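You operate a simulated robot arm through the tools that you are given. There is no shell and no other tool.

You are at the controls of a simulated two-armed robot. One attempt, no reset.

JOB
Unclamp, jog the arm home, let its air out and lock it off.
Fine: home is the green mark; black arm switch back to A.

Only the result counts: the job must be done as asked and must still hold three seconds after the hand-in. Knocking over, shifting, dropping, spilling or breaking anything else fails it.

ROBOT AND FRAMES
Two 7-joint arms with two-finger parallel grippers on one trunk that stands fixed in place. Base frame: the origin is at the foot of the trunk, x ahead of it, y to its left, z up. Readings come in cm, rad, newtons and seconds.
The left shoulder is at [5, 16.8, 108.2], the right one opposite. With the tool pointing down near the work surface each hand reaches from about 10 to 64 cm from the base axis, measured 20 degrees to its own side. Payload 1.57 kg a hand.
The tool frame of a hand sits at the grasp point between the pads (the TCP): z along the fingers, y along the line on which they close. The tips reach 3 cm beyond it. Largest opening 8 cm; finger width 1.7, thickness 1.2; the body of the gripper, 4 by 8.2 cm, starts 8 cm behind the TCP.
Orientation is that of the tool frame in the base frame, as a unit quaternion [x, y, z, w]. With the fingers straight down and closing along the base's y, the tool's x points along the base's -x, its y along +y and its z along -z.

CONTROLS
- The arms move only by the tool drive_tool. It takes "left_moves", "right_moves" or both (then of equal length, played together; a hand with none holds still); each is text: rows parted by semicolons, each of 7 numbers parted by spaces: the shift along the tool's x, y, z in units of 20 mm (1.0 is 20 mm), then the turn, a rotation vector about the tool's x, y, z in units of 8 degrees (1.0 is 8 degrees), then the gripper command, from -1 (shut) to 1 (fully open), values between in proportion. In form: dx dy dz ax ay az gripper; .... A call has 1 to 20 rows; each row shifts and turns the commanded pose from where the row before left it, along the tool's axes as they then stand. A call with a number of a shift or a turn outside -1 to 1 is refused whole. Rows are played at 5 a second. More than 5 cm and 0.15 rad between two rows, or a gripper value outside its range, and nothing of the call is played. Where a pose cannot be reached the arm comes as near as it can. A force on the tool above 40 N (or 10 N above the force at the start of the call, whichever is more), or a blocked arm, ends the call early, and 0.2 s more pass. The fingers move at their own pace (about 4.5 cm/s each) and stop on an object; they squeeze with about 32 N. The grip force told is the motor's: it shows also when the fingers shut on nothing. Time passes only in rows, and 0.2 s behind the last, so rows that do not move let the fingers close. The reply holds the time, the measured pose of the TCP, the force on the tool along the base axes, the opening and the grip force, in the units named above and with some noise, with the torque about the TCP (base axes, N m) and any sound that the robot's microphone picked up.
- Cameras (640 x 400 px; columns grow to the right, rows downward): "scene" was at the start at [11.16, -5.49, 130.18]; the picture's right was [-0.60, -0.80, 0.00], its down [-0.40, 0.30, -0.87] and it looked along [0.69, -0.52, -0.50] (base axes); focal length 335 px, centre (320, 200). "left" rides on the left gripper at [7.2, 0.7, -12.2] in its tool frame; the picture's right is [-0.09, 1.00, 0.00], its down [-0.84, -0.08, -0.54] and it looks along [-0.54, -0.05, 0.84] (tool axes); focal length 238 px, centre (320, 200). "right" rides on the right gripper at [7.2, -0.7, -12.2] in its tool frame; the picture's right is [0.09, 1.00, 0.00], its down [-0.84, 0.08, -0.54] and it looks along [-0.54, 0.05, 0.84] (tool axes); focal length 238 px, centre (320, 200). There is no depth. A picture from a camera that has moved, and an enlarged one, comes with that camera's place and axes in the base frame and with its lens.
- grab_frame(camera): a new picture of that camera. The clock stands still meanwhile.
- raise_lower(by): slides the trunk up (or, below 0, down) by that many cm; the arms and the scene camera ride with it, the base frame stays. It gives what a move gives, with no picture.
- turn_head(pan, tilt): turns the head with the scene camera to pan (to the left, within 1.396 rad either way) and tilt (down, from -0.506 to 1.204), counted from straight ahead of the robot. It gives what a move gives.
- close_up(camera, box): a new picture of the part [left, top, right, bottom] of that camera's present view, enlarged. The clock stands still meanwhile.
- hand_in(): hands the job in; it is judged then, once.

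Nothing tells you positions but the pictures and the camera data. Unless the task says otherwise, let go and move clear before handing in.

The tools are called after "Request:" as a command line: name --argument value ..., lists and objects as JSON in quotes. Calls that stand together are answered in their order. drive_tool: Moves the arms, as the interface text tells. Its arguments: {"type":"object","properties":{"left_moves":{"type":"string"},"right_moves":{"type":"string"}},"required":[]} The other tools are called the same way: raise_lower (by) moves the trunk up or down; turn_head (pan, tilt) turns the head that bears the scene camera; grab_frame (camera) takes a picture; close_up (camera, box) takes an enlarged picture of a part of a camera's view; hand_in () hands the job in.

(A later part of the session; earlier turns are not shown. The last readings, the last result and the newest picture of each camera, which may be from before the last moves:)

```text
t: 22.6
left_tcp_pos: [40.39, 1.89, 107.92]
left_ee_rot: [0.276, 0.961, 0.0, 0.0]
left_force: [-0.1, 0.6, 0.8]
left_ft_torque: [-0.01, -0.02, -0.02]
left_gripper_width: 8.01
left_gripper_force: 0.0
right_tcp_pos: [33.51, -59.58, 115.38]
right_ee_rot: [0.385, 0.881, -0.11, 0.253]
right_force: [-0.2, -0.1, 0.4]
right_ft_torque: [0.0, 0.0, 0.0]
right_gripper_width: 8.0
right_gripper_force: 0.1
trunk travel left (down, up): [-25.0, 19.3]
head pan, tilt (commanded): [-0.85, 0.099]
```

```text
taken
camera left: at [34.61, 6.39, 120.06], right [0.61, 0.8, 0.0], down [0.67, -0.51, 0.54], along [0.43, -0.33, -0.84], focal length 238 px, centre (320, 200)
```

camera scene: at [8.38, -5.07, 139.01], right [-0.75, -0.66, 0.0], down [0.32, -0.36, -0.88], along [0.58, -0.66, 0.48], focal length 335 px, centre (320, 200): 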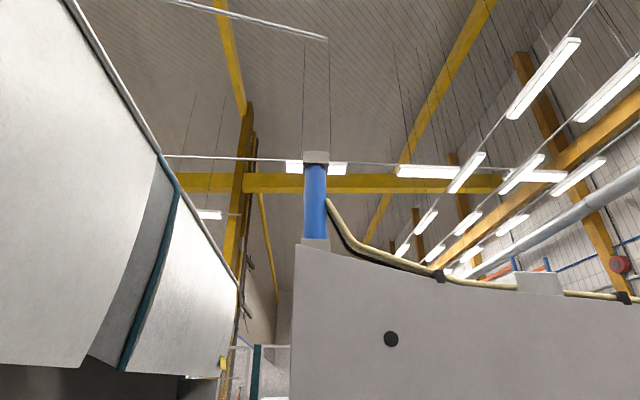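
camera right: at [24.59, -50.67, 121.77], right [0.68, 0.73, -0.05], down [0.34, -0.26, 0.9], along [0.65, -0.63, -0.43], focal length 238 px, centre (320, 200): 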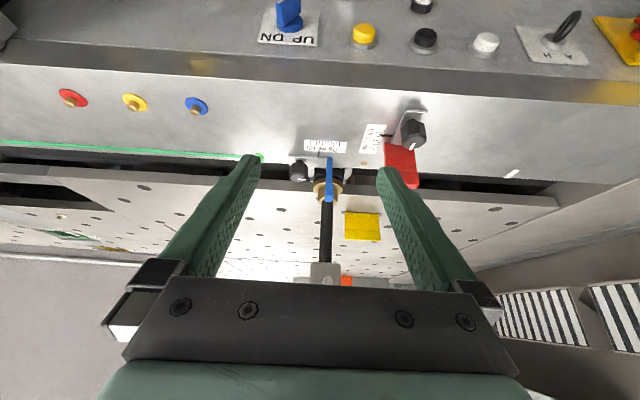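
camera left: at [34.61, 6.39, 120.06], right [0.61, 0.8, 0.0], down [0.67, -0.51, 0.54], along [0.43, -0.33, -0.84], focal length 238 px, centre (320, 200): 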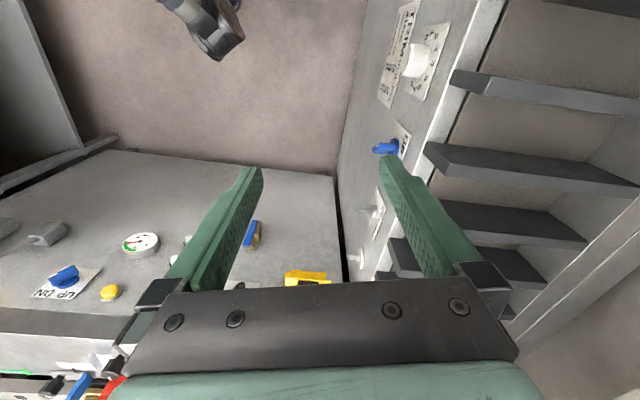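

I need a flatter look at the box, so I'll tilt the left hand up.

Request:
drive_tool --left_moves "0 -0.5 0 0 -1 0 1;0 -0.5 0 0 -1 0 1;0 -0.5 0 0 -1 0 1;0 -0.5 0 0 -1 0 1;0 -0.5 0 0 -1 0 1"

Request:
grab_frame --camera "left"

```text
t: 23.9
left_tcp_pos: [37.62, -2.31, 107.84]
left_ee_rot: [0.259, 0.903, -0.095, 0.329]
left_force: [-1.1, 0.4, 0.1]
left_ft_torque: [-0.03, 0.0, -0.01]
left_gripper_width: 8.02
left_gripper_force: 0.0
right_tcp_pos: [33.63, -59.34, 115.37]
right_ee_rot: [0.385, 0.881, -0.11, 0.252]
right_force: [-0.2, 0.7, 0.6]
right_ft_torque: [0.0, -0.03, 0.0]
right_gripper_width: 7.98
right_gripper_force: 0.1
trunk travel left (down, up): [-25.0, 19.3]
head pan, tilt (commanded): [-0.85, 0.099]
```

```text
taken
camera left: at [26.65, 5.44, 112.56], right [0.59, 0.81, 0.06], down [0.21, -0.22, 0.95], along [0.78, -0.55, -0.29], focal length 238 px, centre (320, 200)
```

left: 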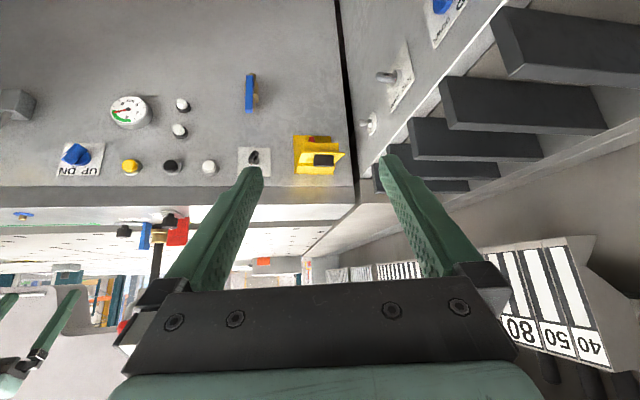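

Request:
close_up --camera "left" --box '[280, 110, 360, 190]'

Request:
close_up --camera "left" --box '[220, 60, 290, 180]'

Request:
close_up --camera "left" --box '[90, 80, 230, 180]'

Request:
close_up --camera "left" --box '[0, 190, 220, 380]'

```text
5.00 times, centred on (320, 150) of left
camera zoom: at [26.65, 5.44, 112.56], right [0.59, 0.81, 0.06], down [0.21, -0.22, 0.95], along [0.78, -0.55, -0.29], focal length 1192 px, centre (320, 450)
```

zoom: 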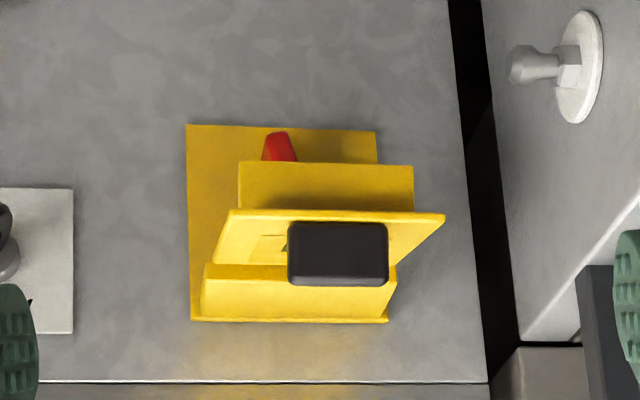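

```text
3.33 times, centred on (255, 120) of left
camera zoom: at [26.65, 5.44, 112.56], right [0.59, 0.81, 0.06], down [0.21, -0.22, 0.95], along [0.78, -0.55, -0.29], focal length 794 px, centre (537, 467)
```

zoom: 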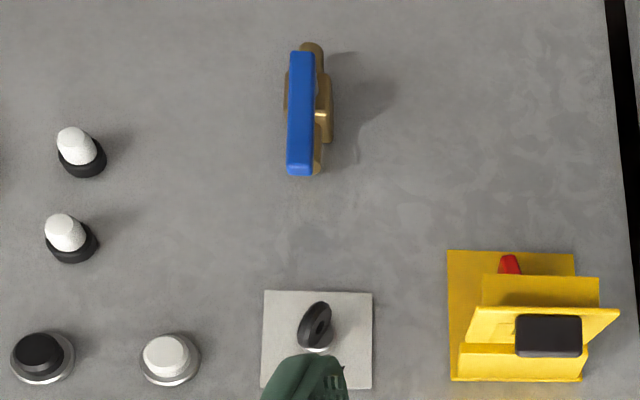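

```text
4.00 times, centred on (160, 130) of left
camera zoom: at [26.65, 5.44, 112.56], right [0.59, 0.81, 0.06], down [0.21, -0.22, 0.95], along [0.78, -0.55, -0.29], focal length 953 px, centre (960, 480)
```

zoom: 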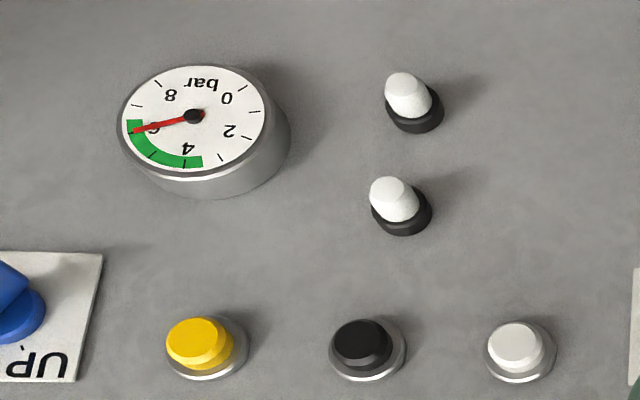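

```text
2.11 times, centred on (110, 285) of left
camera zoom: at [26.65, 5.44, 112.56], right [0.59, 0.81, 0.06], down [0.21, -0.22, 0.95], along [0.78, -0.55, -0.29], focal length 502 px, centre (762, 21)
```

zoom: 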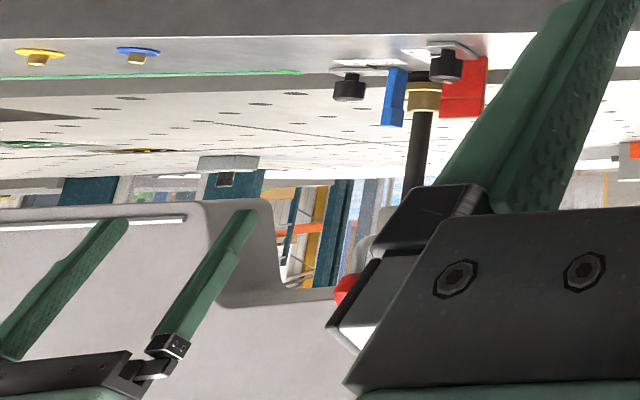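

The cover flap sticks out like a raised lid with a red isolator handle beneath it. I'll lower the left hand so that its camera sees under the flap and views the panel nearly straight on.

Request:
drive_tool --left_moves "0 0 0 0.6 0 0.72 1;0 0 0 0.6 0 0.72 1;0 0 0 0 -1 0 1;0 0 0 0 -1 0 1;0.45 0.07 0.95 0 0 0 1;0.45 0.07 0.95 0 0 0 1;0.45 0.07 0.95 0 0 0 1;0.45 0.07 0.95 0 0 0 1;0.45 0.07 0.95 0 0 0 1;0.45 0.07 0.95 0 0 0 1;0.45 0.07 0.95 0 0 0 1;0.45 0.07 0.95 0 0 0 1;0.45 0.07 0.95 0 0 0 1;0.45 0.07 0.95 0 0 0 1"

Request:
grab_frame --camera "left"

```text
t: 26.3
left_tcp_pos: [45.8, -5.39, 102.38]
left_ee_rot: [0.356, 0.773, -0.134, 0.508]
left_force: [0.5, 0.4, -1.4]
left_ft_torque: [0.01, 0.0, 0.02]
left_gripper_width: 8.0
left_gripper_force: 0.1
right_tcp_pos: [32.48, -59.63, 115.31]
right_ee_rot: [0.386, 0.88, -0.107, 0.257]
right_force: [0.4, -0.5, -0.5]
right_ft_torque: [0.0, 0.02, -0.01]
right_gripper_width: 7.98
right_gripper_force: 0.0
trunk travel left (down, up): [-25.0, 19.3]
head pan, tilt (commanded): [-0.85, 0.099]
stopped in row 12 (left hand): the arm was blocked; the commanded pose is now the measured one
```

```text
taken
camera left: at [36.16, 5.04, 101.65], right [0.7, 0.67, 0.23], down [-0.23, -0.09, 0.97], along [0.67, -0.74, 0.09], focal length 238 px, centre (320, 200)
```

left: 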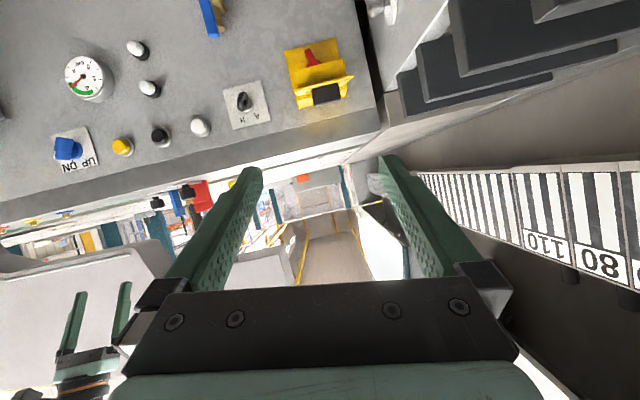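

The left arm was blocked and the right hand shifted about 1 cm, so the arms probably touched. I'll back the left arm out.

Request:
drive_tool --left_moves "-0.45 0 -0.95 0 0 0 1;-0.45 0 -0.95 0 0 0 1;-0.45 0 -0.95 0 0 0 1"

Request:
turn_head --pan -0.6 --tilt 0.5

Request:
grab_frame --camera "scene"

Request:
close_up --camera "left" --box '[260, 20, 380, 120]'

```text
t: 27.1
left_tcp_pos: [42.74, -3.73, 106.6]
left_ee_rot: [0.359, 0.776, -0.144, 0.499]
left_force: [-0.3, 0.1, 0.7]
left_ft_torque: [-0.01, -0.03, 0.01]
left_gripper_width: 8.0
left_gripper_force: 0.1
right_tcp_pos: [33.41, -59.38, 115.34]
right_ee_rot: [0.385, 0.881, -0.109, 0.253]
right_force: [-0.2, -0.9, -0.3]
right_ft_torque: [0.0, -0.02, 0.01]
right_gripper_width: 7.98
right_gripper_force: 0.0
trunk travel left (down, up): [-25.0, 19.3]
head pan, tilt (commanded): [-0.85, 0.099]
```

```text
t: 28.0
left_tcp_pos: [43.04, -3.52, 106.76]
left_ee_rot: [0.357, 0.776, -0.143, 0.5]
left_force: [-0.1, -0.5, 0.4]
left_ft_torque: [0.0, -0.02, -0.02]
left_gripper_width: 8.02
left_gripper_force: 0.0
right_tcp_pos: [33.58, -59.4, 115.39]
right_ee_rot: [0.384, 0.881, -0.11, 0.253]
right_force: [-0.5, -0.4, 0.2]
right_ft_torque: [0.01, -0.01, -0.01]
right_gripper_width: 8.0
right_gripper_force: 0.2
trunk travel left (down, up): [-25.0, 19.3]
head pan, tilt (commanded): [-0.6, 0.499]
```

```text
taken
camera scene: at [11.45, -5.17, 130.4], right [-0.57, -0.82, 0.0], down [-0.39, 0.27, -0.88], along [0.72, -0.5, -0.48], focal length 335 px, centre (320, 200)
```

scene: 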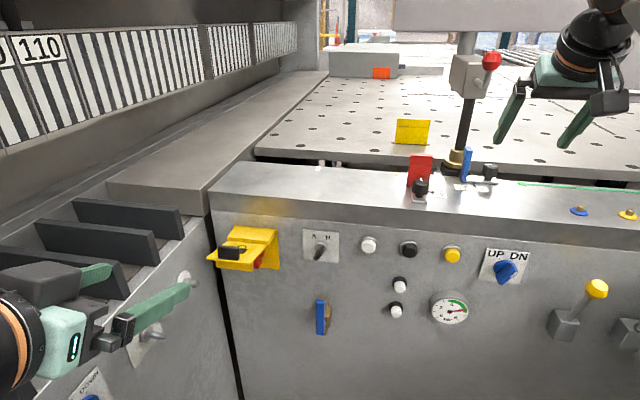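

```text
4.00 times, centred on (320, 70) of left
camera zoom: at [33.54, 7.02, 106.13], right [0.72, 0.66, 0.21], down [-0.21, -0.08, 0.97], along [0.66, -0.74, 0.08], focal length 953 px, centre (320, 720)
```

zoom: 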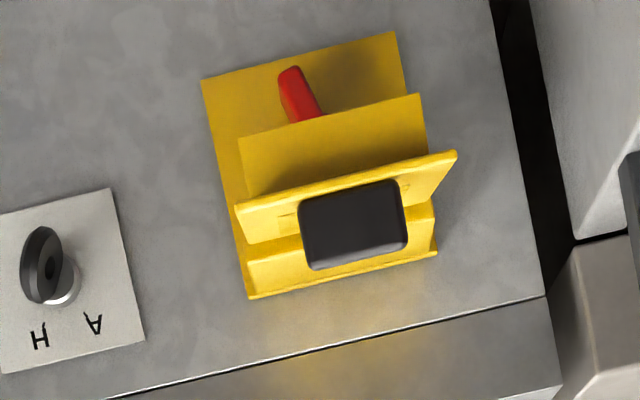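

I can see the red handle under the raised yellow cover, and the A/H lever beside it. The left arm isn't suited to this area, so I'll retract it and use the right hand for everything.

Request:
drive_tool --left_moves "0.17 0.235 -0.92 0 0 0 1;0.17 0.235 -0.92 0 0 0 1;0.17 0.235 -0.92 0 0 0 1;0.17 0.235 -0.92 0 0 0 1;0.17 0.235 -0.92 0 0 0 1;0.17 0.235 -0.92 0 0 0 1;0.17 0.235 -0.92 0 0 0 1;0.17 0.235 -0.92 0 0 0 1;0.17 0.235 -0.92 0 0 0 1;0.17 0.235 -0.92 0 0 0 1"

Request:
grab_frame --camera "scene"

```text
t: 30.2
left_tcp_pos: [34.45, 11.72, 114.04]
left_ee_rot: [0.358, 0.776, -0.144, 0.499]
left_force: [-0.9, 0.1, 1.1]
left_ft_torque: [0.01, 0.01, -0.02]
left_gripper_width: 7.99
left_gripper_force: 0.0
left hand out of reach, approached as far as the arm can: row 7, 8, 9, 10
right_tcp_pos: [33.53, -59.3, 115.44]
right_ee_rot: [0.385, 0.881, -0.111, 0.253]
right_force: [0.6, -0.2, 1.0]
right_ft_torque: [0.0, 0.0, 0.0]
right_gripper_width: 8.0
right_gripper_force: 0.1
trunk travel left (down, up): [-25.0, 19.3]
head pan, tilt (commanded): [-0.6, 0.499]
```

```text
taken
camera scene: at [11.45, -5.16, 130.4], right [-0.56, -0.83, 0.0], down [-0.39, 0.27, -0.88], along [0.72, -0.5, -0.48], focal length 335 px, centre (320, 200)
```

scene: 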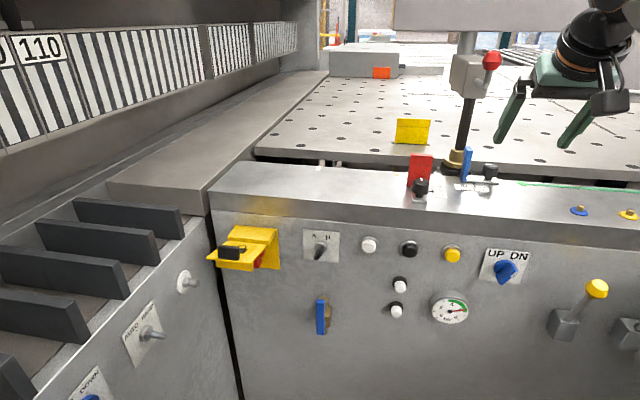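

The left hand is clear of the view. Now I'll pull the right hand back from over the rail, tilt it to near horizontal and lower it in front of the panel for a frontal look.

Request:
drive_tool --right_moves "0.95 0 -0.6 0 0 0 1;0.95 0 -0.6 0 0 0 1;0.95 0 -0.6 0 0 0 1;0.95 0 -0.6 0 0 0 1;0.95 0 -0.6 0 0 0 1;0.95 0 -0.6 0 0 0 1;0.95 0 -0.6 0 0 0 1;0.95 0 -0.6 0 0 0 1;0 0 0 0 -1 0 1;0 0 0 0 -1 0 1;0 0 0 0 -1 0 1"

Request:
drive_tool --right_moves "0.69 0.9 0.467 0 0 0 1;0.69 0.9 0.467 0 0 0 1;0.69 0.9 0.467 0 0 0 1;0.69 0.9 0.467 0 0 0 1;0.69 0.9 0.467 0 0 0 1;0.69 0.9 0.467 0 0 0 1;0.69 0.9 0.467 0 0 0 1;0.69 0.9 0.467 0 0 0 1;0.69 0.9 0.467 0 0 0 1;0.69 0.9 0.467 0 0 0 1;0.69 0.9 0.467 0 0 0 1;0.69 0.9 0.467 0 0 0 1;0.69 0.9 0.467 0 0 0 1;0.69 0.9 0.467 0 0 0 1;0.69 0.9 0.467 0 0 0 1;0.69 0.9 0.467 0 0 0 1"

Request:
grab_frame --camera "right"

```text
t: 32.6
left_tcp_pos: [34.34, 11.67, 114.0]
left_ee_rot: [0.357, 0.776, -0.144, 0.5]
left_force: [-1.0, -0.1, -0.1]
left_ft_torque: [0.0, 0.01, 0.01]
left_gripper_width: 7.98
left_gripper_force: 0.0
right_tcp_pos: [21.27, -46.18, 115.35]
right_ee_rot: [0.353, 0.809, -0.188, 0.431]
right_force: [-0.1, 0.2, 0.9]
right_ft_torque: [-0.02, 0.01, -0.01]
right_gripper_width: 8.01
right_gripper_force: 0.1
trunk travel left (down, up): [-25.0, 19.3]
head pan, tilt (commanded): [-0.6, 0.499]
```

```text
t: 36.0
left_tcp_pos: [34.52, 11.71, 113.92]
left_ee_rot: [0.357, 0.776, -0.144, 0.499]
left_force: [0.2, -0.4, -0.2]
left_ft_torque: [0.01, -0.01, -0.01]
left_gripper_width: 8.0
left_gripper_force: 0.1
right_tcp_pos: [45.91, -29.1, 94.23]
right_ee_rot: [0.354, 0.809, -0.188, 0.43]
right_force: [0.1, 0.4, 0.6]
right_ft_torque: [-0.01, -0.02, -0.01]
right_gripper_width: 8.0
right_gripper_force: 0.0
right hand out of reach, approached as far as the arm can: row 1, 2, 3, 4, 5, 6, 7
trunk travel left (down, up): [-25.0, 19.3]
head pan, tilt (commanded): [-0.6, 0.499]
```

```text
taken
camera right: at [35.79, -19.2, 94.96], right [0.7, 0.71, -0.08], down [0.07, 0.04, 1.0], along [0.71, -0.7, -0.02], focal length 238 px, centre (320, 200)
```

right: 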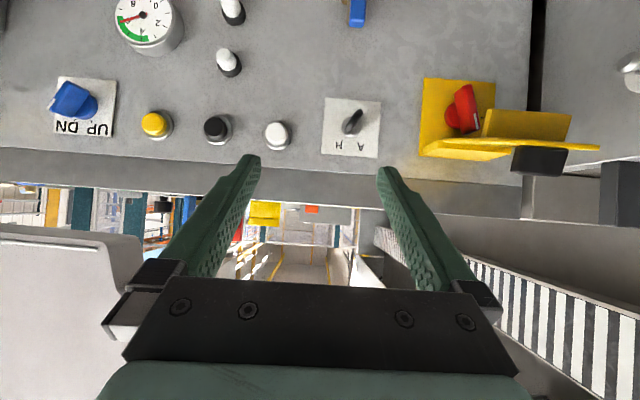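

Now I have a near-frontal view of the panel. I'll zoom in on the box, the toggle and the rest.

Request:
close_up --camera "right" --box '[400, 50, 620, 190]'

Request:
close_up --camera "right" --box '[310, 80, 400, 170]'

Request:
close_up --camera "right" --box '[30, 0, 310, 160]'

Request:
close_up --camera "right" --box '[0, 170, 200, 290]'

```text
2.86 times, centred on (510, 120) of right
camera zoom: at [35.79, -19.2, 94.96], right [0.7, 0.71, -0.08], down [0.07, 0.04, 1.0], along [0.71, -0.7, -0.02], focal length 681 px, centre (-223, 429)
```

zoom: 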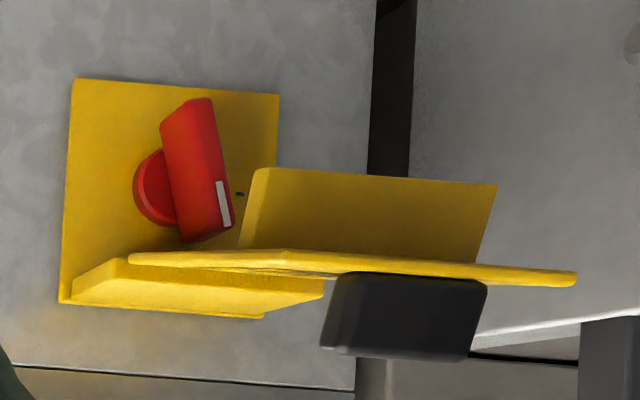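

```text
4.44 times, centred on (355, 125) of right
camera zoom: at [35.79, -19.2, 94.96], right [0.7, 0.71, -0.08], down [0.07, 0.04, 1.0], along [0.71, -0.7, -0.02], focal length 1059 px, centre (164, 533)
```

zoom: 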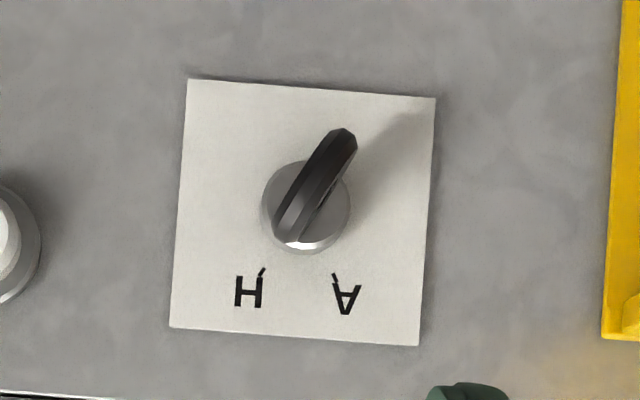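

```text
2.29 times, centred on (170, 80) of right
camera zoom: at [35.79, -19.2, 94.96], right [0.7, 0.71, -0.08], down [0.07, 0.04, 1.0], along [0.71, -0.7, -0.02], focal length 545 px, centre (663, 474)
```

zoom: 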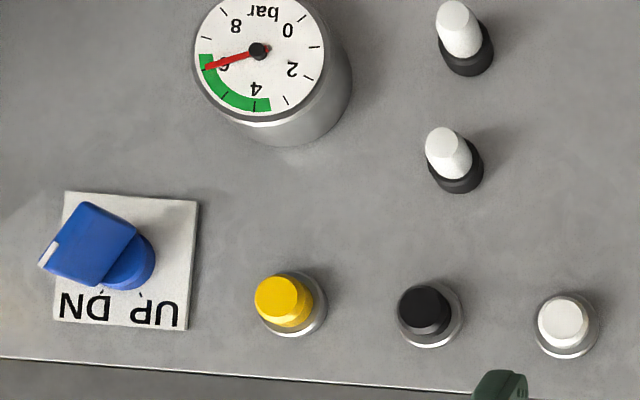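

```text
3.20 times, centred on (100, 230) of right
camera zoom: at [35.79, -19.2, 94.96], right [0.7, 0.71, -0.08], down [0.07, 0.04, 1.0], along [0.71, -0.7, -0.02], focal length 763 px, centre (1024, 104)
```

zoom: 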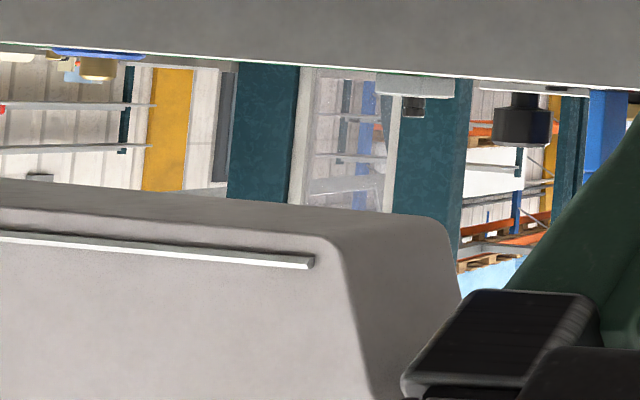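

The A/H selector, the knob and the red isolator are clearer now. I'll slide the right hand to the left and slightly forward for a close look at the isolator box.

Request:
drive_tool --right_moves "-0.3 1 0.22 0 0 0 1;-0.3 1 0.22 0 0 0 1;-0.3 1 0.22 0 0 0 1;-0.3 1 0.22 0 0 0 1;-0.3 1 0.22 0 0 0 1;-0.3 1 0.22 0 0 0 1;-0.3 1 0.22 0 0 0 1"

Request:
grab_frame --camera "right"

Request:
close_up --camera "right" --box '[180, 0, 380, 120]'

Request:
close_up --camera "right" --box '[310, 20, 490, 160]'

```text
t: 37.6
left_tcp_pos: [34.48, 11.72, 113.97]
left_ee_rot: [0.358, 0.775, -0.145, 0.499]
left_force: [-0.2, -0.1, 0.1]
left_ft_torque: [-0.02, -0.02, -0.01]
left_gripper_width: 8.01
left_gripper_force: 0.0
right_tcp_pos: [56.37, -28.1, 97.87]
right_ee_rot: [0.352, 0.81, -0.186, 0.43]
right_force: [-1.5, -0.4, 0.1]
right_ft_torque: [0.0, 0.04, 0.01]
right_gripper_width: 8.0
right_gripper_force: 0.0
right hand out of reach, approached as far as the arm can: row 4, 5, 6, 7
trunk travel left (down, up): [-25.0, 19.3]
head pan, tilt (commanded): [-0.6, 0.499]
```

```text
taken
camera right: at [46.28, -18.18, 98.64], right [0.69, 0.72, -0.07], down [0.07, 0.04, 1.0], along [0.72, -0.7, -0.02], focal length 238 px, centre (320, 200)
```

right: 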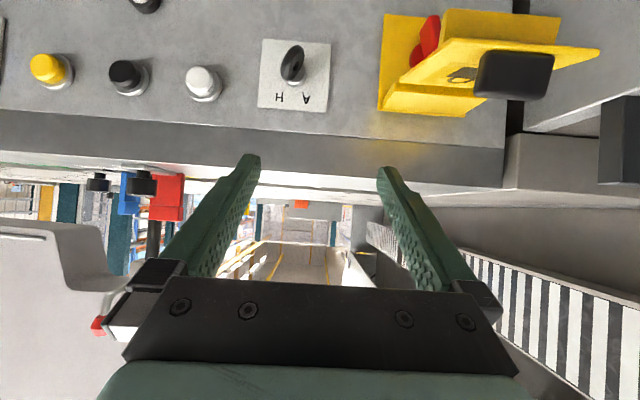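

```text
3.20 times, centred on (280, 60) of right
camera zoom: at [46.28, -18.18, 98.64], right [0.69, 0.72, -0.07], down [0.07, 0.04, 1.0], along [0.72, -0.7, -0.02], focal length 763 px, centre (448, 648)
```

zoom: 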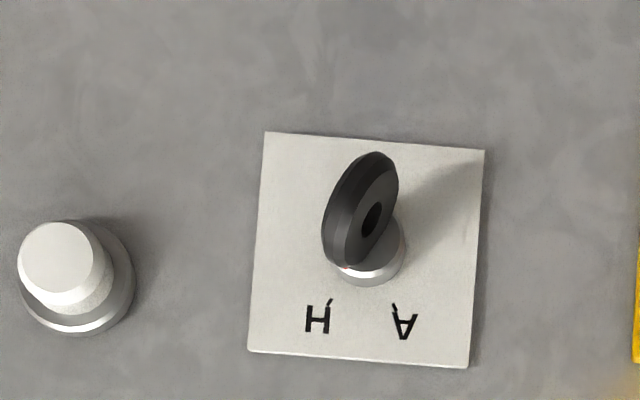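

```text
2.86 times, centred on (400, 90) of right
camera zoom: at [46.28, -18.18, 98.64], right [0.69, 0.72, -0.07], down [0.07, 0.04, 1.0], along [0.72, -0.7, -0.02], focal length 681 px, centre (91, 514)
```

zoom: 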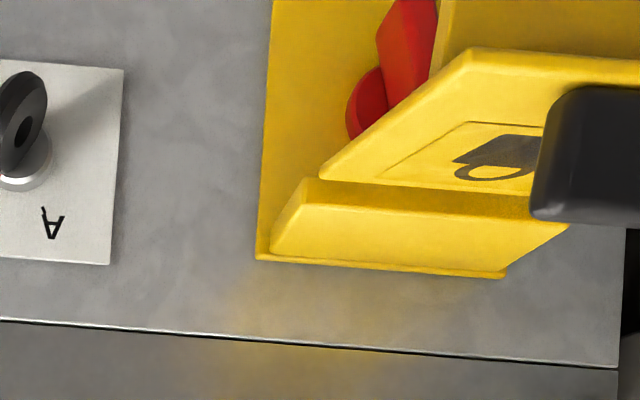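

The A/H switch is a key whose blade is lined up with the H tick, so hand mode is already on. I'll lower the right hand to look under the flap at the isolator.

Request:
drive_tool --right_moves "0.9 -0.86 0.3 0 0 0 1;0.9 -0.86 0.3 0 0 0 1;0.9 -0.86 0.3 0 0 0 1;0.9 -0.86 0.3 0 0 0 1;0.9 -0.86 0.3 0 0 0 1;0.9 -0.86 0.3 0 0 0 1;0.9 -0.86 0.3 0 0 0 1"

Request:
grab_frame --camera "right"

```text
t: 39.2
left_tcp_pos: [34.52, 11.68, 113.94]
left_ee_rot: [0.357, 0.776, -0.145, 0.5]
left_force: [0.4, 0.3, 0.5]
left_ft_torque: [-0.01, 0.02, 0.0]
left_gripper_width: 8.0
left_gripper_force: 0.0
right_tcp_pos: [45.11, -33.66, 85.1]
right_ee_rot: [0.354, 0.809, -0.188, 0.43]
right_force: [0.1, 0.3, -0.4]
right_ft_torque: [0.02, 0.03, -0.01]
right_gripper_width: 8.01
right_gripper_force: 0.1
trunk travel left (down, up): [-25.0, 19.3]
head pan, tilt (commanded): [-0.6, 0.499]
```

```text
taken
camera right: at [35.09, -23.75, 85.82], right [0.7, 0.71, -0.08], down [0.07, 0.04, 1.0], along [0.72, -0.7, -0.02], focal length 238 px, centre (320, 200)
```

right: 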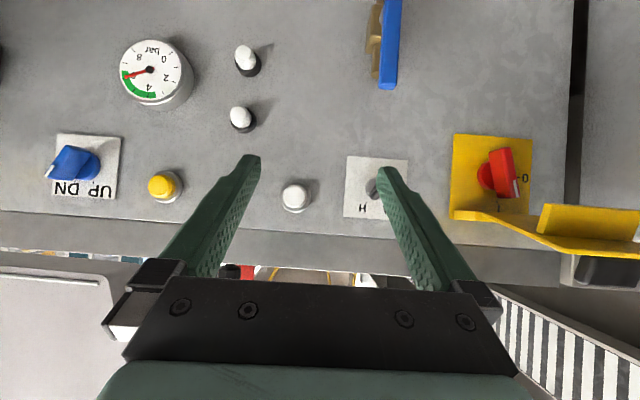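

Request:
close_up --camera "right" --box '[430, 120, 560, 260]'

Request:
close_up --camera "right" --box '[330, 0, 450, 100]'

Request:
close_up --camera "right" --box '[20, 20, 280, 220]'

```text
2.86 times, centred on (495, 190) of right
camera zoom: at [35.09, -23.75, 85.82], right [0.7, 0.71, -0.08], down [0.07, 0.04, 1.0], along [0.72, -0.7, -0.02], focal length 681 px, centre (-180, 229)
```

zoom: 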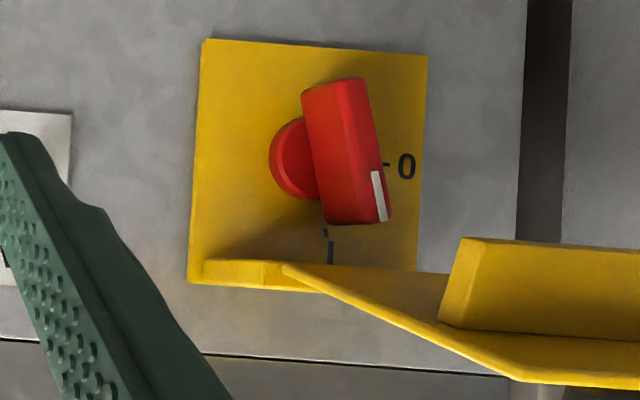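

```text
4.00 times, centred on (390, 50) of right
camera zoom: at [35.09, -23.75, 85.82], right [0.7, 0.71, -0.08], down [0.07, 0.04, 1.0], along [0.72, -0.7, -0.02], focal length 953 px, centre (40, 800)
```

zoom: 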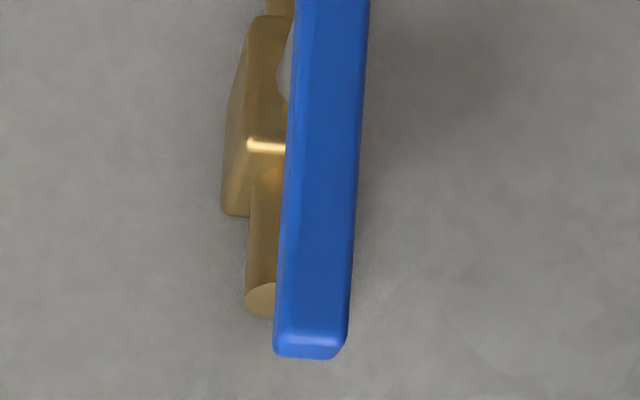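

```text
2.00 times, centred on (150, 120) of right
camera zoom: at [35.09, -23.75, 85.82], right [0.7, 0.71, -0.08], down [0.07, 0.04, 1.0], along [0.72, -0.7, -0.02], focal length 477 px, centre (660, 360)
```

zoom: 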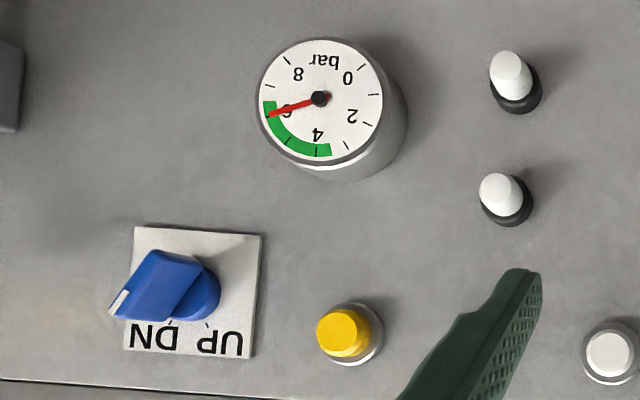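

The isolator is marked I at the top (where it points now) and 0 at its left, the UP/DN fin points to DN, and the panel's yaw works out to −45°. I'll set the right hand horizontal, square to the panel, and move it in front of the UP/DN knob.

Request:
drive_tool --right_moves "0 0 0 0 -0.85 0 0;0 0 0 0 -0.85 0 0;0 0 0 0 -0.85 0 0;0 0 0 0 -0.85 0 0;0 0 0 0 -0.85 0 0;0 0 0 -0.28 0 0 0"

```text
t: 40.6
left_tcp_pos: [34.47, 11.65, 113.98]
left_ee_rot: [0.358, 0.776, -0.143, 0.499]
left_force: [1.0, -0.6, 0.0]
left_ft_torque: [-0.03, 0.0, -0.02]
left_gripper_width: 7.99
left_gripper_force: 0.1
right_tcp_pos: [44.26, -38.58, 92.32]
right_ee_rot: [0.27, 0.653, -0.27, 0.654]
right_force: [0.5, 0.0, 0.4]
right_ft_torque: [-0.04, -0.01, 0.01]
right_gripper_width: 4.0
right_gripper_force: 0.1
right hand out of reach, approached as far as the arm can: row 1, 2, 3, 4, 5
trunk travel left (down, up): [-25.0, 19.3]
head pan, tilt (commanded): [-0.6, 0.499]
```

The hand is horizontal and square to the panel. Now I'll slide it in front of the UP/DN knob, at a safe stand-off.

Request:
drive_tool --right_moves "0.33 -1 0.05 0 0 0 0;0.33 -1 0.05 0 0 0 0;0.33 -1 0.05 0 0 0 0;0.33 -1 0.05 0 0 0 0;0.33 -1 0.05 0 0 0 0;0.33 -1 0.05 0 0 0 0;0.33 -1 0.05 0 0 0 0;0.33 -1 0.05 0 0 0 0;0.33 -1 0.05 0 0 0 0;0.33 -1 0.05 0 0 0 0;0.33 -1 0.05 0 0 0 0;0.33 -1 0.05 0 0 0 0;0.33 -1 0.05 0 0 0 0;0.33 -0.95 0.05 0 0 0 0"

Request:
grab_frame --camera "right"

Request:
turn_head --pan -0.9 --tilt 0.5

Request:
grab_frame --camera "scene"

```text
t: 43.6
left_tcp_pos: [34.44, 11.58, 113.99]
left_ee_rot: [0.358, 0.776, -0.144, 0.499]
left_force: [0.4, 0.0, -0.6]
left_ft_torque: [0.0, -0.01, 0.0]
left_gripper_width: 7.99
left_gripper_force: 0.1
right_tcp_pos: [36.58, -45.99, 89.5]
right_ee_rot: [0.284, 0.651, -0.281, 0.646]
right_force: [0.1, -0.5, 0.2]
right_ft_torque: [0.01, -0.01, -0.01]
right_gripper_width: 4.0
right_gripper_force: 0.1
right hand out of reach, approached as far as the arm can: row 4, 5, 6, 7, 8, 9, 10, 11, 12, 13, 14
trunk travel left (down, up): [-25.0, 19.3]
head pan, tilt (commanded): [-0.6, 0.499]
```

```text
taken
camera right: at [27.8, -37.44, 82.26], right [0.73, 0.68, -0.09], down [-0.31, 0.44, 0.84], along [0.61, -0.58, 0.53], focal length 238 px, centre (320, 200)
```

right: 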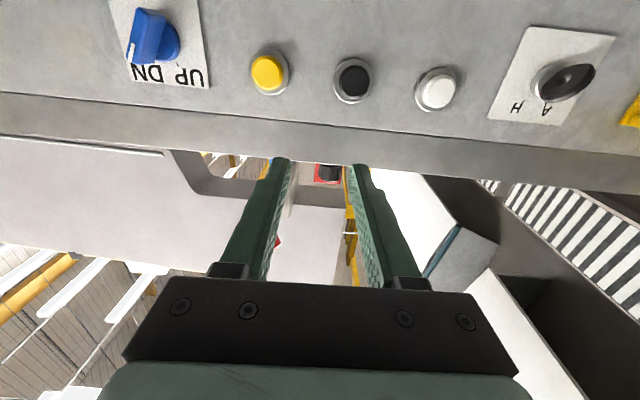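

```text
t: 44.4
left_tcp_pos: [34.52, 11.56, 113.96]
left_ee_rot: [0.358, 0.776, -0.144, 0.499]
left_force: [-0.1, 0.2, 0.2]
left_ft_torque: [0.02, -0.04, 0.05]
left_gripper_width: 7.99
left_gripper_force: 0.0
right_tcp_pos: [36.59, -45.84, 89.47]
right_ee_rot: [0.283, 0.651, -0.281, 0.646]
right_force: [-0.1, 0.3, 0.0]
right_ft_torque: [-0.01, 0.01, 0.01]
right_gripper_width: 4.0
right_gripper_force: 0.0
trunk travel left (down, up): [-25.0, 19.3]
head pan, tilt (commanded): [-0.901, 0.499]
```

```text
taken
camera scene: at [9.61, -7.16, 130.4], right [-0.78, -0.62, 0.0], down [-0.3, 0.38, -0.88], along [0.55, -0.69, -0.48], focal length 335 px, centre (320, 200)
```

scene: 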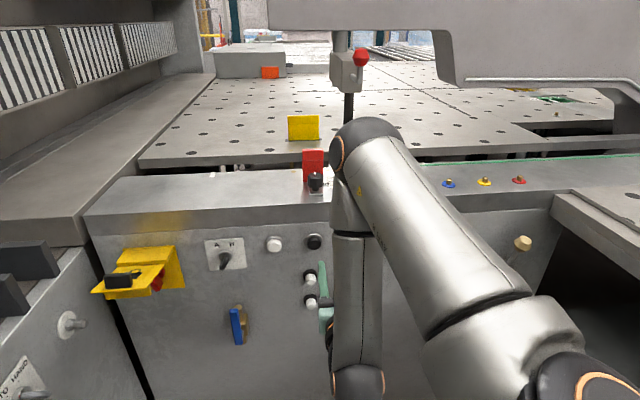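

The arm has run into its joint limits here because the forearm comes straight down with a 90° wrist bend. I'll look at the left side for clearance, since lowering the trunk would give a better arm geometry.

Request:
turn_head --pan 0.5 --tilt 0.7

Request:
grab_frame --camera "scene"

Request:
turn_head --pan 1.2 --tilt 0.8

Request:
grab_frame --camera "scene"

Request:
turn_head --pan -1.39 --tilt 0.9

Request:
grab_frame --camera "scene"

```text
t: 45.9
left_tcp_pos: [34.45, 11.61, 113.91]
left_ee_rot: [0.359, 0.775, -0.145, 0.499]
left_force: [-0.4, 0.5, -0.2]
left_ft_torque: [0.01, -0.02, -0.02]
left_gripper_width: 7.98
left_gripper_force: 0.0
right_tcp_pos: [36.57, -45.96, 89.47]
right_ee_rot: [0.283, 0.651, -0.28, 0.646]
right_force: [-0.5, 0.4, 0.9]
right_ft_torque: [0.0, 0.03, 0.02]
right_gripper_width: 3.99
right_gripper_force: 0.1
trunk travel left (down, up): [-25.0, 19.3]
head pan, tilt (commanded): [0.499, 0.7]
```

```text
taken
camera scene: at [11.41, 4.03, 128.63], right [0.48, -0.88, 0.0], down [-0.57, -0.31, -0.77], along [0.67, 0.37, -0.64], focal length 335 px, centre (320, 200)
```

scene: 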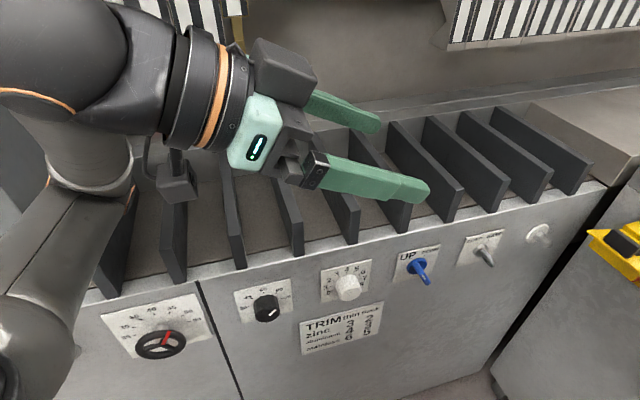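

```text
t: 47.0
left_tcp_pos: [34.46, 11.67, 113.97]
left_ee_rot: [0.358, 0.775, -0.145, 0.499]
left_force: [0.0, 0.4, 0.8]
left_ft_torque: [0.0, 0.0, 0.01]
left_gripper_width: 8.0
left_gripper_force: 0.0
right_tcp_pos: [36.46, -46.11, 89.44]
right_ee_rot: [0.283, 0.651, -0.281, 0.646]
right_force: [0.4, -0.2, -0.4]
right_ft_torque: [-0.01, 0.0, 0.0]
right_gripper_width: 4.01
right_gripper_force: 0.1
trunk travel left (down, up): [-25.0, 19.3]
head pan, tilt (commanded): [1.201, 0.799]
```

```text
taken
camera scene: at [6.87, 7.49, 127.8], right [0.93, -0.36, 0.0], down [-0.26, -0.67, -0.7], along [0.25, 0.65, -0.72], focal length 335 px, centre (320, 200)
```

scene: 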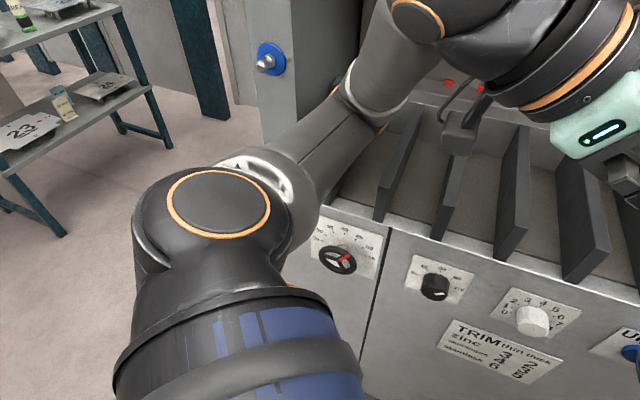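

```text
t: 49.3
left_tcp_pos: [34.47, 11.62, 113.87]
left_ee_rot: [0.358, 0.776, -0.144, 0.499]
left_force: [0.8, -0.5, 0.0]
left_ft_torque: [0.0, 0.0, 0.02]
left_gripper_width: 7.98
left_gripper_force: 0.0
right_tcp_pos: [36.66, -45.89, 89.51]
right_ee_rot: [0.283, 0.651, -0.281, 0.645]
right_force: [-0.2, -0.6, 0.0]
right_ft_torque: [0.0, 0.01, -0.02]
right_gripper_width: 3.99
right_gripper_force: 0.0
trunk travel left (down, up): [-25.0, 19.3]
head pan, tilt (commanded): [-1.389, 0.901]
```

```text
taken
camera scene: at [5.32, -7.46, 127.01], right [-0.98, -0.18, 0.0], down [-0.14, 0.77, -0.62], along [0.11, -0.61, -0.78], focal length 335 px, centre (320, 200)
```

scene: 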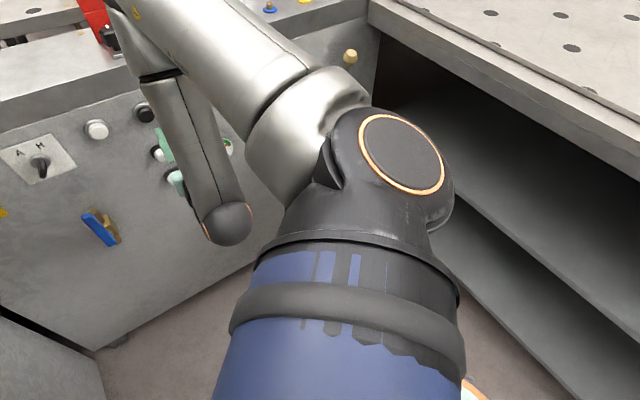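

The left elbow hangs over the left cabinet, so lowering the trunk needs care. First I'll try raising the right hand to shoulder height with the tool still horizontal, then move it right, to free the wrist bend.

Request:
drive_tool --right_moves "-1 0 0 0 0 0 0;-1 0 0 0 0 0 0;-1 0 0 0 0 0 0;-1 0 0 0 0 0 0;-1 0 0 0 0 0 0;-1 0 0 0 0 0 0;-1 0 0 0 0 0 0;-1 0 0 0 0 0 0;-1 0 0 0 0 0 0;-1 0 0 0 0 0 0;-1 0 0 0 0 0 0;-1 0 0 0 0 0 0"

Request:
drive_tool --right_moves "0 -1 0 0 0 0 0;0 -1 0 0 0 0 0;0 -1 0 0 0 0 0;0 -1 0 0 0 0 0;0 -1 0 0 0 0 0;0 -1 0 0 0 0 0;0 -1 0 0 0 0 0;0 -1 0 0 0 0 0"

Request:
turn_head --pan -1.0 --tilt 0.6

Request:
grab_frame --camera "scene"

```text
t: 51.9
left_tcp_pos: [34.4, 11.67, 114.07]
left_ee_rot: [0.358, 0.776, -0.144, 0.5]
left_force: [0.0, -0.1, -0.1]
left_ft_torque: [-0.02, 0.0, -0.01]
left_gripper_width: 8.0
left_gripper_force: 0.0
right_tcp_pos: [40.51, -45.12, 112.39]
right_ee_rot: [0.27, 0.654, -0.27, 0.654]
right_force: [0.1, -0.9, 0.7]
right_ft_torque: [0.03, -0.01, 0.02]
right_gripper_width: 4.03
right_gripper_force: 0.1
right hand out of reach, approached as far as the arm can: row 1, 2, 4, 5, 6, 7, 8, 10
trunk travel left (down, up): [-25.0, 19.3]
head pan, tilt (commanded): [-1.389, 0.901]
```

```text
t: 53.7
left_tcp_pos: [34.33, 11.75, 113.99]
left_ee_rot: [0.358, 0.776, -0.144, 0.499]
left_force: [0.4, 0.5, 0.5]
left_ft_torque: [-0.02, 0.02, -0.02]
left_gripper_width: 7.97
left_gripper_force: 0.2
right_tcp_pos: [32.84, -54.63, 113.58]
right_ee_rot: [0.269, 0.655, -0.271, 0.652]
right_force: [-1.2, -0.5, 1.4]
right_ft_torque: [0.09, 0.03, 0.02]
right_gripper_width: 4.0
right_gripper_force: 0.1
right hand out of reach, approached as far as the arm can: row 1, 2, 3, 4, 5, 6
trunk travel left (down, up): [-25.0, 19.3]
head pan, tilt (commanded): [-1.389, 0.901]
```

```text
t: 54.6
left_tcp_pos: [34.43, 11.55, 114.02]
left_ee_rot: [0.358, 0.776, -0.144, 0.499]
left_force: [-0.4, 0.5, 0.0]
left_ft_torque: [0.0, 0.02, 0.02]
left_gripper_width: 7.98
left_gripper_force: 0.1
right_tcp_pos: [32.95, -54.69, 113.24]
right_ee_rot: [0.269, 0.658, -0.272, 0.649]
right_force: [-0.3, -0.4, -0.1]
right_ft_torque: [-0.01, -0.03, 0.03]
right_gripper_width: 4.01
right_gripper_force: 0.1
trunk travel left (down, up): [-25.0, 19.3]
head pan, tilt (commanded): [-1.0, 0.6]
```

```text
taken
camera scene: at [8.72, -7.47, 129.48], right [-0.84, -0.54, 0.0], down [-0.31, 0.48, -0.82], along [0.45, -0.69, -0.57], focal length 335 px, centre (320, 200)
```

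scene: 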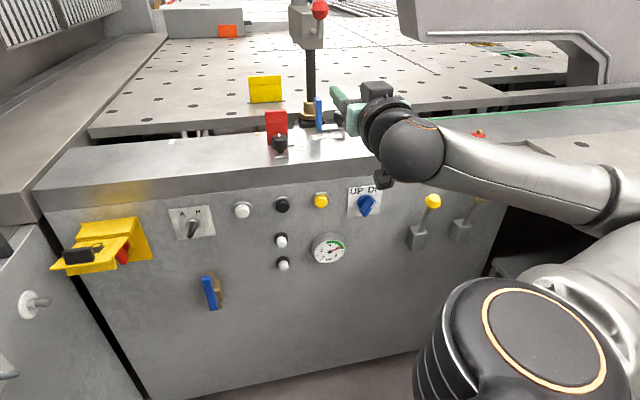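

The arm now has its elbow out to the right with the hand horizontal. I'll move right to the knob's column and then try lowering.

Request:
drive_tool --right_moves "0 -1 0 0 0 0 0;0 -1 0 0 0 0 0;0 -1 0 0 0 0 0;0 -1 0 0 0 0 0"

Request:
drive_tool --right_moves "1 0 0 0 0 0 0;1 0 0 0 0 0 0;1 0 0 0 0 0 0;1 0 0 0 0 0 0;1 0 0 0 0 0 0;1 0 0 0 0 0 0;1 0 0 0 0 0 0;1 0 0 0 0 0 0;1 0 0 0 0 0 0;1 0 0 0 0 0 0"

Request:
grab_frame --camera "scene"

Request:
grab_frame --camera "right"

```text
t: 55.6
left_tcp_pos: [34.43, 11.63, 113.97]
left_ee_rot: [0.358, 0.776, -0.144, 0.499]
left_force: [0.1, 0.6, 0.8]
left_ft_torque: [-0.01, -0.01, -0.02]
left_gripper_width: 8.02
left_gripper_force: 0.0
right_tcp_pos: [27.07, -60.57, 113.68]
right_ee_rot: [0.27, 0.653, -0.27, 0.654]
right_force: [0.0, 0.6, -0.3]
right_ft_torque: [-0.03, 0.03, 0.02]
right_gripper_width: 3.98
right_gripper_force: 0.0
trunk travel left (down, up): [-25.0, 19.3]
head pan, tilt (commanded): [-1.0, 0.6]
```

```text
t: 57.8
left_tcp_pos: [34.45, 11.75, 113.91]
left_ee_rot: [0.358, 0.776, -0.145, 0.499]
left_force: [0.2, 0.8, 0.2]
left_ft_torque: [-0.02, 0.0, 0.03]
left_gripper_width: 8.01
left_gripper_force: 0.0
right_tcp_pos: [29.35, -65.86, 102.45]
right_ee_rot: [0.27, 0.655, -0.269, 0.653]
right_force: [0.5, -0.4, -0.2]
right_ft_torque: [0.05, -0.03, 0.0]
right_gripper_width: 3.98
right_gripper_force: 0.0
right hand out of reach, approached as far as the arm can: row 4, 5, 6, 7, 8, 9, 10
trunk travel left (down, up): [-25.0, 19.3]
head pan, tilt (commanded): [-1.0, 0.6]
```

```text
taken
camera scene: at [8.73, -7.47, 129.49], right [-0.84, -0.54, 0.0], down [-0.31, 0.48, -0.83], along [0.45, -0.69, -0.57], focal length 335 px, centre (320, 200)
```

scene: 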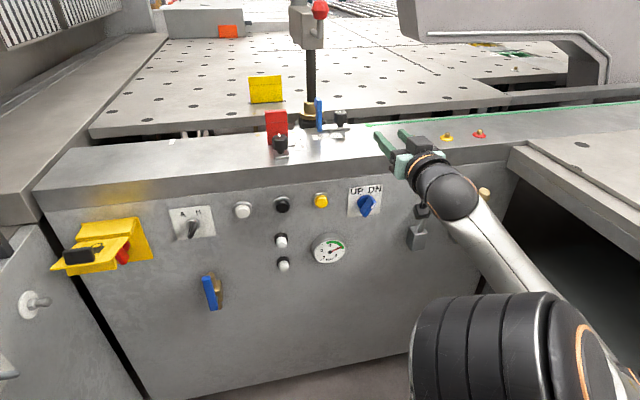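

```text
taken
camera right: at [20.19, -57.67, 95.16], right [0.7, 0.71, -0.09], down [-0.33, 0.43, 0.84], along [0.63, -0.56, 0.54], focal length 238 px, centre (320, 200)
```

right: 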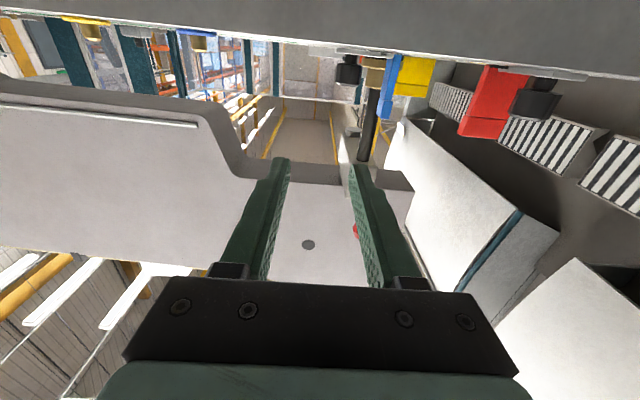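

The arm can't drop below about shoulder height with the tool level, so the trunk has to come down. I'll pull the right hand back from the panel and draw the left elbow away from the left cabinet first.

Request:
drive_tool --left_moves "-0.41 -0.14 0.92 0 0 0 0;-0.41 -0.14 0.92 0 0 0 0;-0.41 -0.14 0.92 0 0 0 0;-0.41 -0.14 0.92 0 0 0 0;-0.41 -0.14 0.92 0 0 0 0;-0.41 -0.14 0.92 0 0 0 0" --right_moves "0 0 -0.7 0 0 0 0;0 0 -0.7 0 0 0 0;0 0 -0.7 0 0 0 0;0 0 -0.7 0 0 0 0;0 0 -0.7 0 0 0 0;0 0 -0.7 0 0 0 0"

Request:
turn_head --pan 0.9 --tilt 0.8

Request:
grab_frame --camera "scene"

```text
t: 59.2
left_tcp_pos: [41.96, 1.94, 113.02]
left_ee_rot: [0.357, 0.775, -0.144, 0.501]
left_force: [0.3, -0.7, 0.3]
left_ft_torque: [0.0, -0.03, 0.0]
left_gripper_width: 4.0
left_gripper_force: 0.1
right_tcp_pos: [25.75, -62.17, 106.18]
right_ee_rot: [0.271, 0.654, -0.269, 0.653]
right_force: [-1.0, -0.2, -0.2]
right_ft_torque: [0.03, -0.03, -0.01]
right_gripper_width: 4.01
right_gripper_force: 0.1
right hand out of reach, approached as far as the arm can: row 1, 2, 3, 4, 5, 6
trunk travel left (down, up): [-25.0, 19.3]
head pan, tilt (commanded): [-1.0, 0.6]
```

```text
t: 61.0
left_tcp_pos: [41.79, 1.96, 113.09]
left_ee_rot: [0.358, 0.776, -0.143, 0.499]
left_force: [-1.3, 0.2, 0.0]
left_ft_torque: [0.04, -0.02, 0.01]
left_gripper_width: 4.0
left_gripper_force: 0.0
right_tcp_pos: [25.74, -62.26, 106.25]
right_ee_rot: [0.271, 0.654, -0.27, 0.653]
right_force: [0.6, -0.8, 0.5]
right_ft_torque: [0.0, 0.01, 0.0]
right_gripper_width: 4.02
right_gripper_force: 0.0
trunk travel left (down, up): [-25.0, 19.3]
head pan, tilt (commanded): [0.901, 0.799]
```

```text
taken
camera scene: at [8.96, 6.29, 127.8], right [0.78, -0.62, 0.0], down [-0.45, -0.56, -0.7], along [0.43, 0.55, -0.72], focal length 335 px, centre (320, 200)
```

scene: 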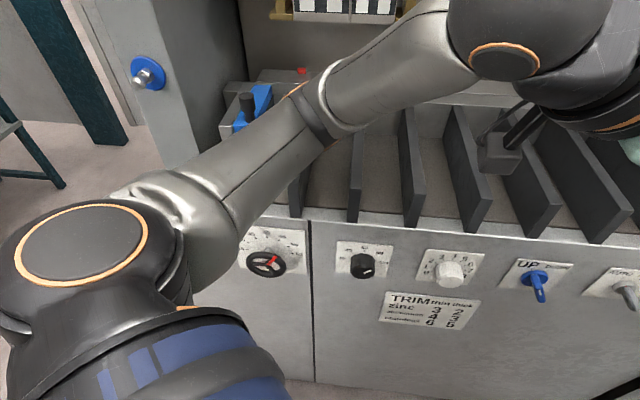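

The left elbow is well clear of the cabinet. Now I'll check the right elbow's clearance to the right-hand table before lowering.

Request:
turn_head --pan -1.39 --tilt 0.8

Request:
grab_frame --camera "scene"

Request:
turn_head --pan -1.39 --tilt 0.4

Request:
grab_frame --camera "scene"

```text
t: 63.2
left_tcp_pos: [41.97, 2.04, 113.15]
left_ee_rot: [0.358, 0.776, -0.144, 0.5]
left_force: [0.5, 0.0, 0.5]
left_ft_torque: [0.0, 0.03, 0.03]
left_gripper_width: 3.98
left_gripper_force: 0.1
right_tcp_pos: [25.9, -62.18, 106.33]
right_ee_rot: [0.271, 0.654, -0.27, 0.653]
right_force: [-0.4, -0.3, -0.4]
right_ft_torque: [-0.02, 0.02, 0.0]
right_gripper_width: 3.98
right_gripper_force: 0.1
trunk travel left (down, up): [-25.0, 19.3]
head pan, tilt (commanded): [-1.389, 0.799]
```

```text
taken
camera scene: at [5.41, -7.96, 127.8], right [-0.98, -0.18, 0.0], down [-0.13, 0.71, -0.7], along [0.13, -0.69, -0.72], focal length 335 px, centre (320, 200)
```

scene: 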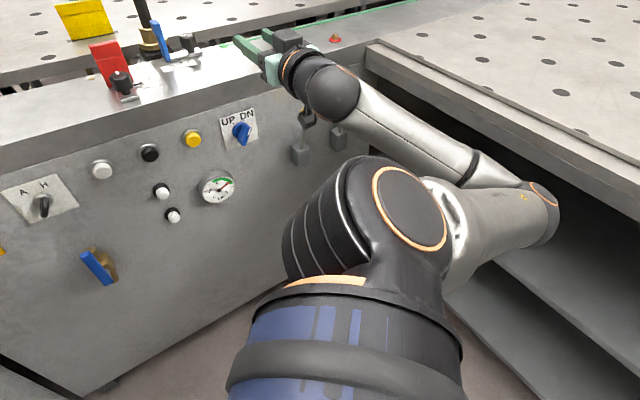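

```text
t: 64.0
left_tcp_pos: [41.83, 2.06, 113.0]
left_ee_rot: [0.357, 0.776, -0.143, 0.5]
left_force: [-1.3, 0.4, 0.3]
left_ft_torque: [-0.01, -0.03, 0.0]
left_gripper_width: 3.99
left_gripper_force: 0.1
right_tcp_pos: [25.68, -62.08, 106.2]
right_ee_rot: [0.271, 0.654, -0.27, 0.652]
right_force: [-0.4, 0.0, -1.0]
right_ft_torque: [0.03, -0.01, -0.01]
right_gripper_width: 3.98
right_gripper_force: 0.1
trunk travel left (down, up): [-25.0, 19.3]
head pan, tilt (commanded): [-1.389, 0.4]
```

```text
taken
camera scene: at [5.62, -9.14, 131.31], right [-0.98, -0.18, 0.0], down [-0.07, 0.38, -0.92], along [0.17, -0.91, -0.39], focal length 335 px, centre (320, 200)
```

scene: 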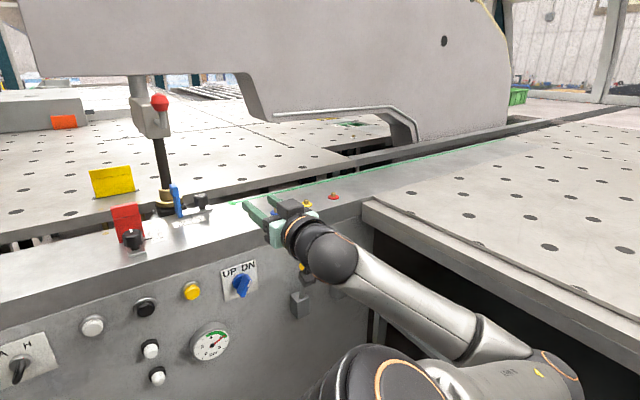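

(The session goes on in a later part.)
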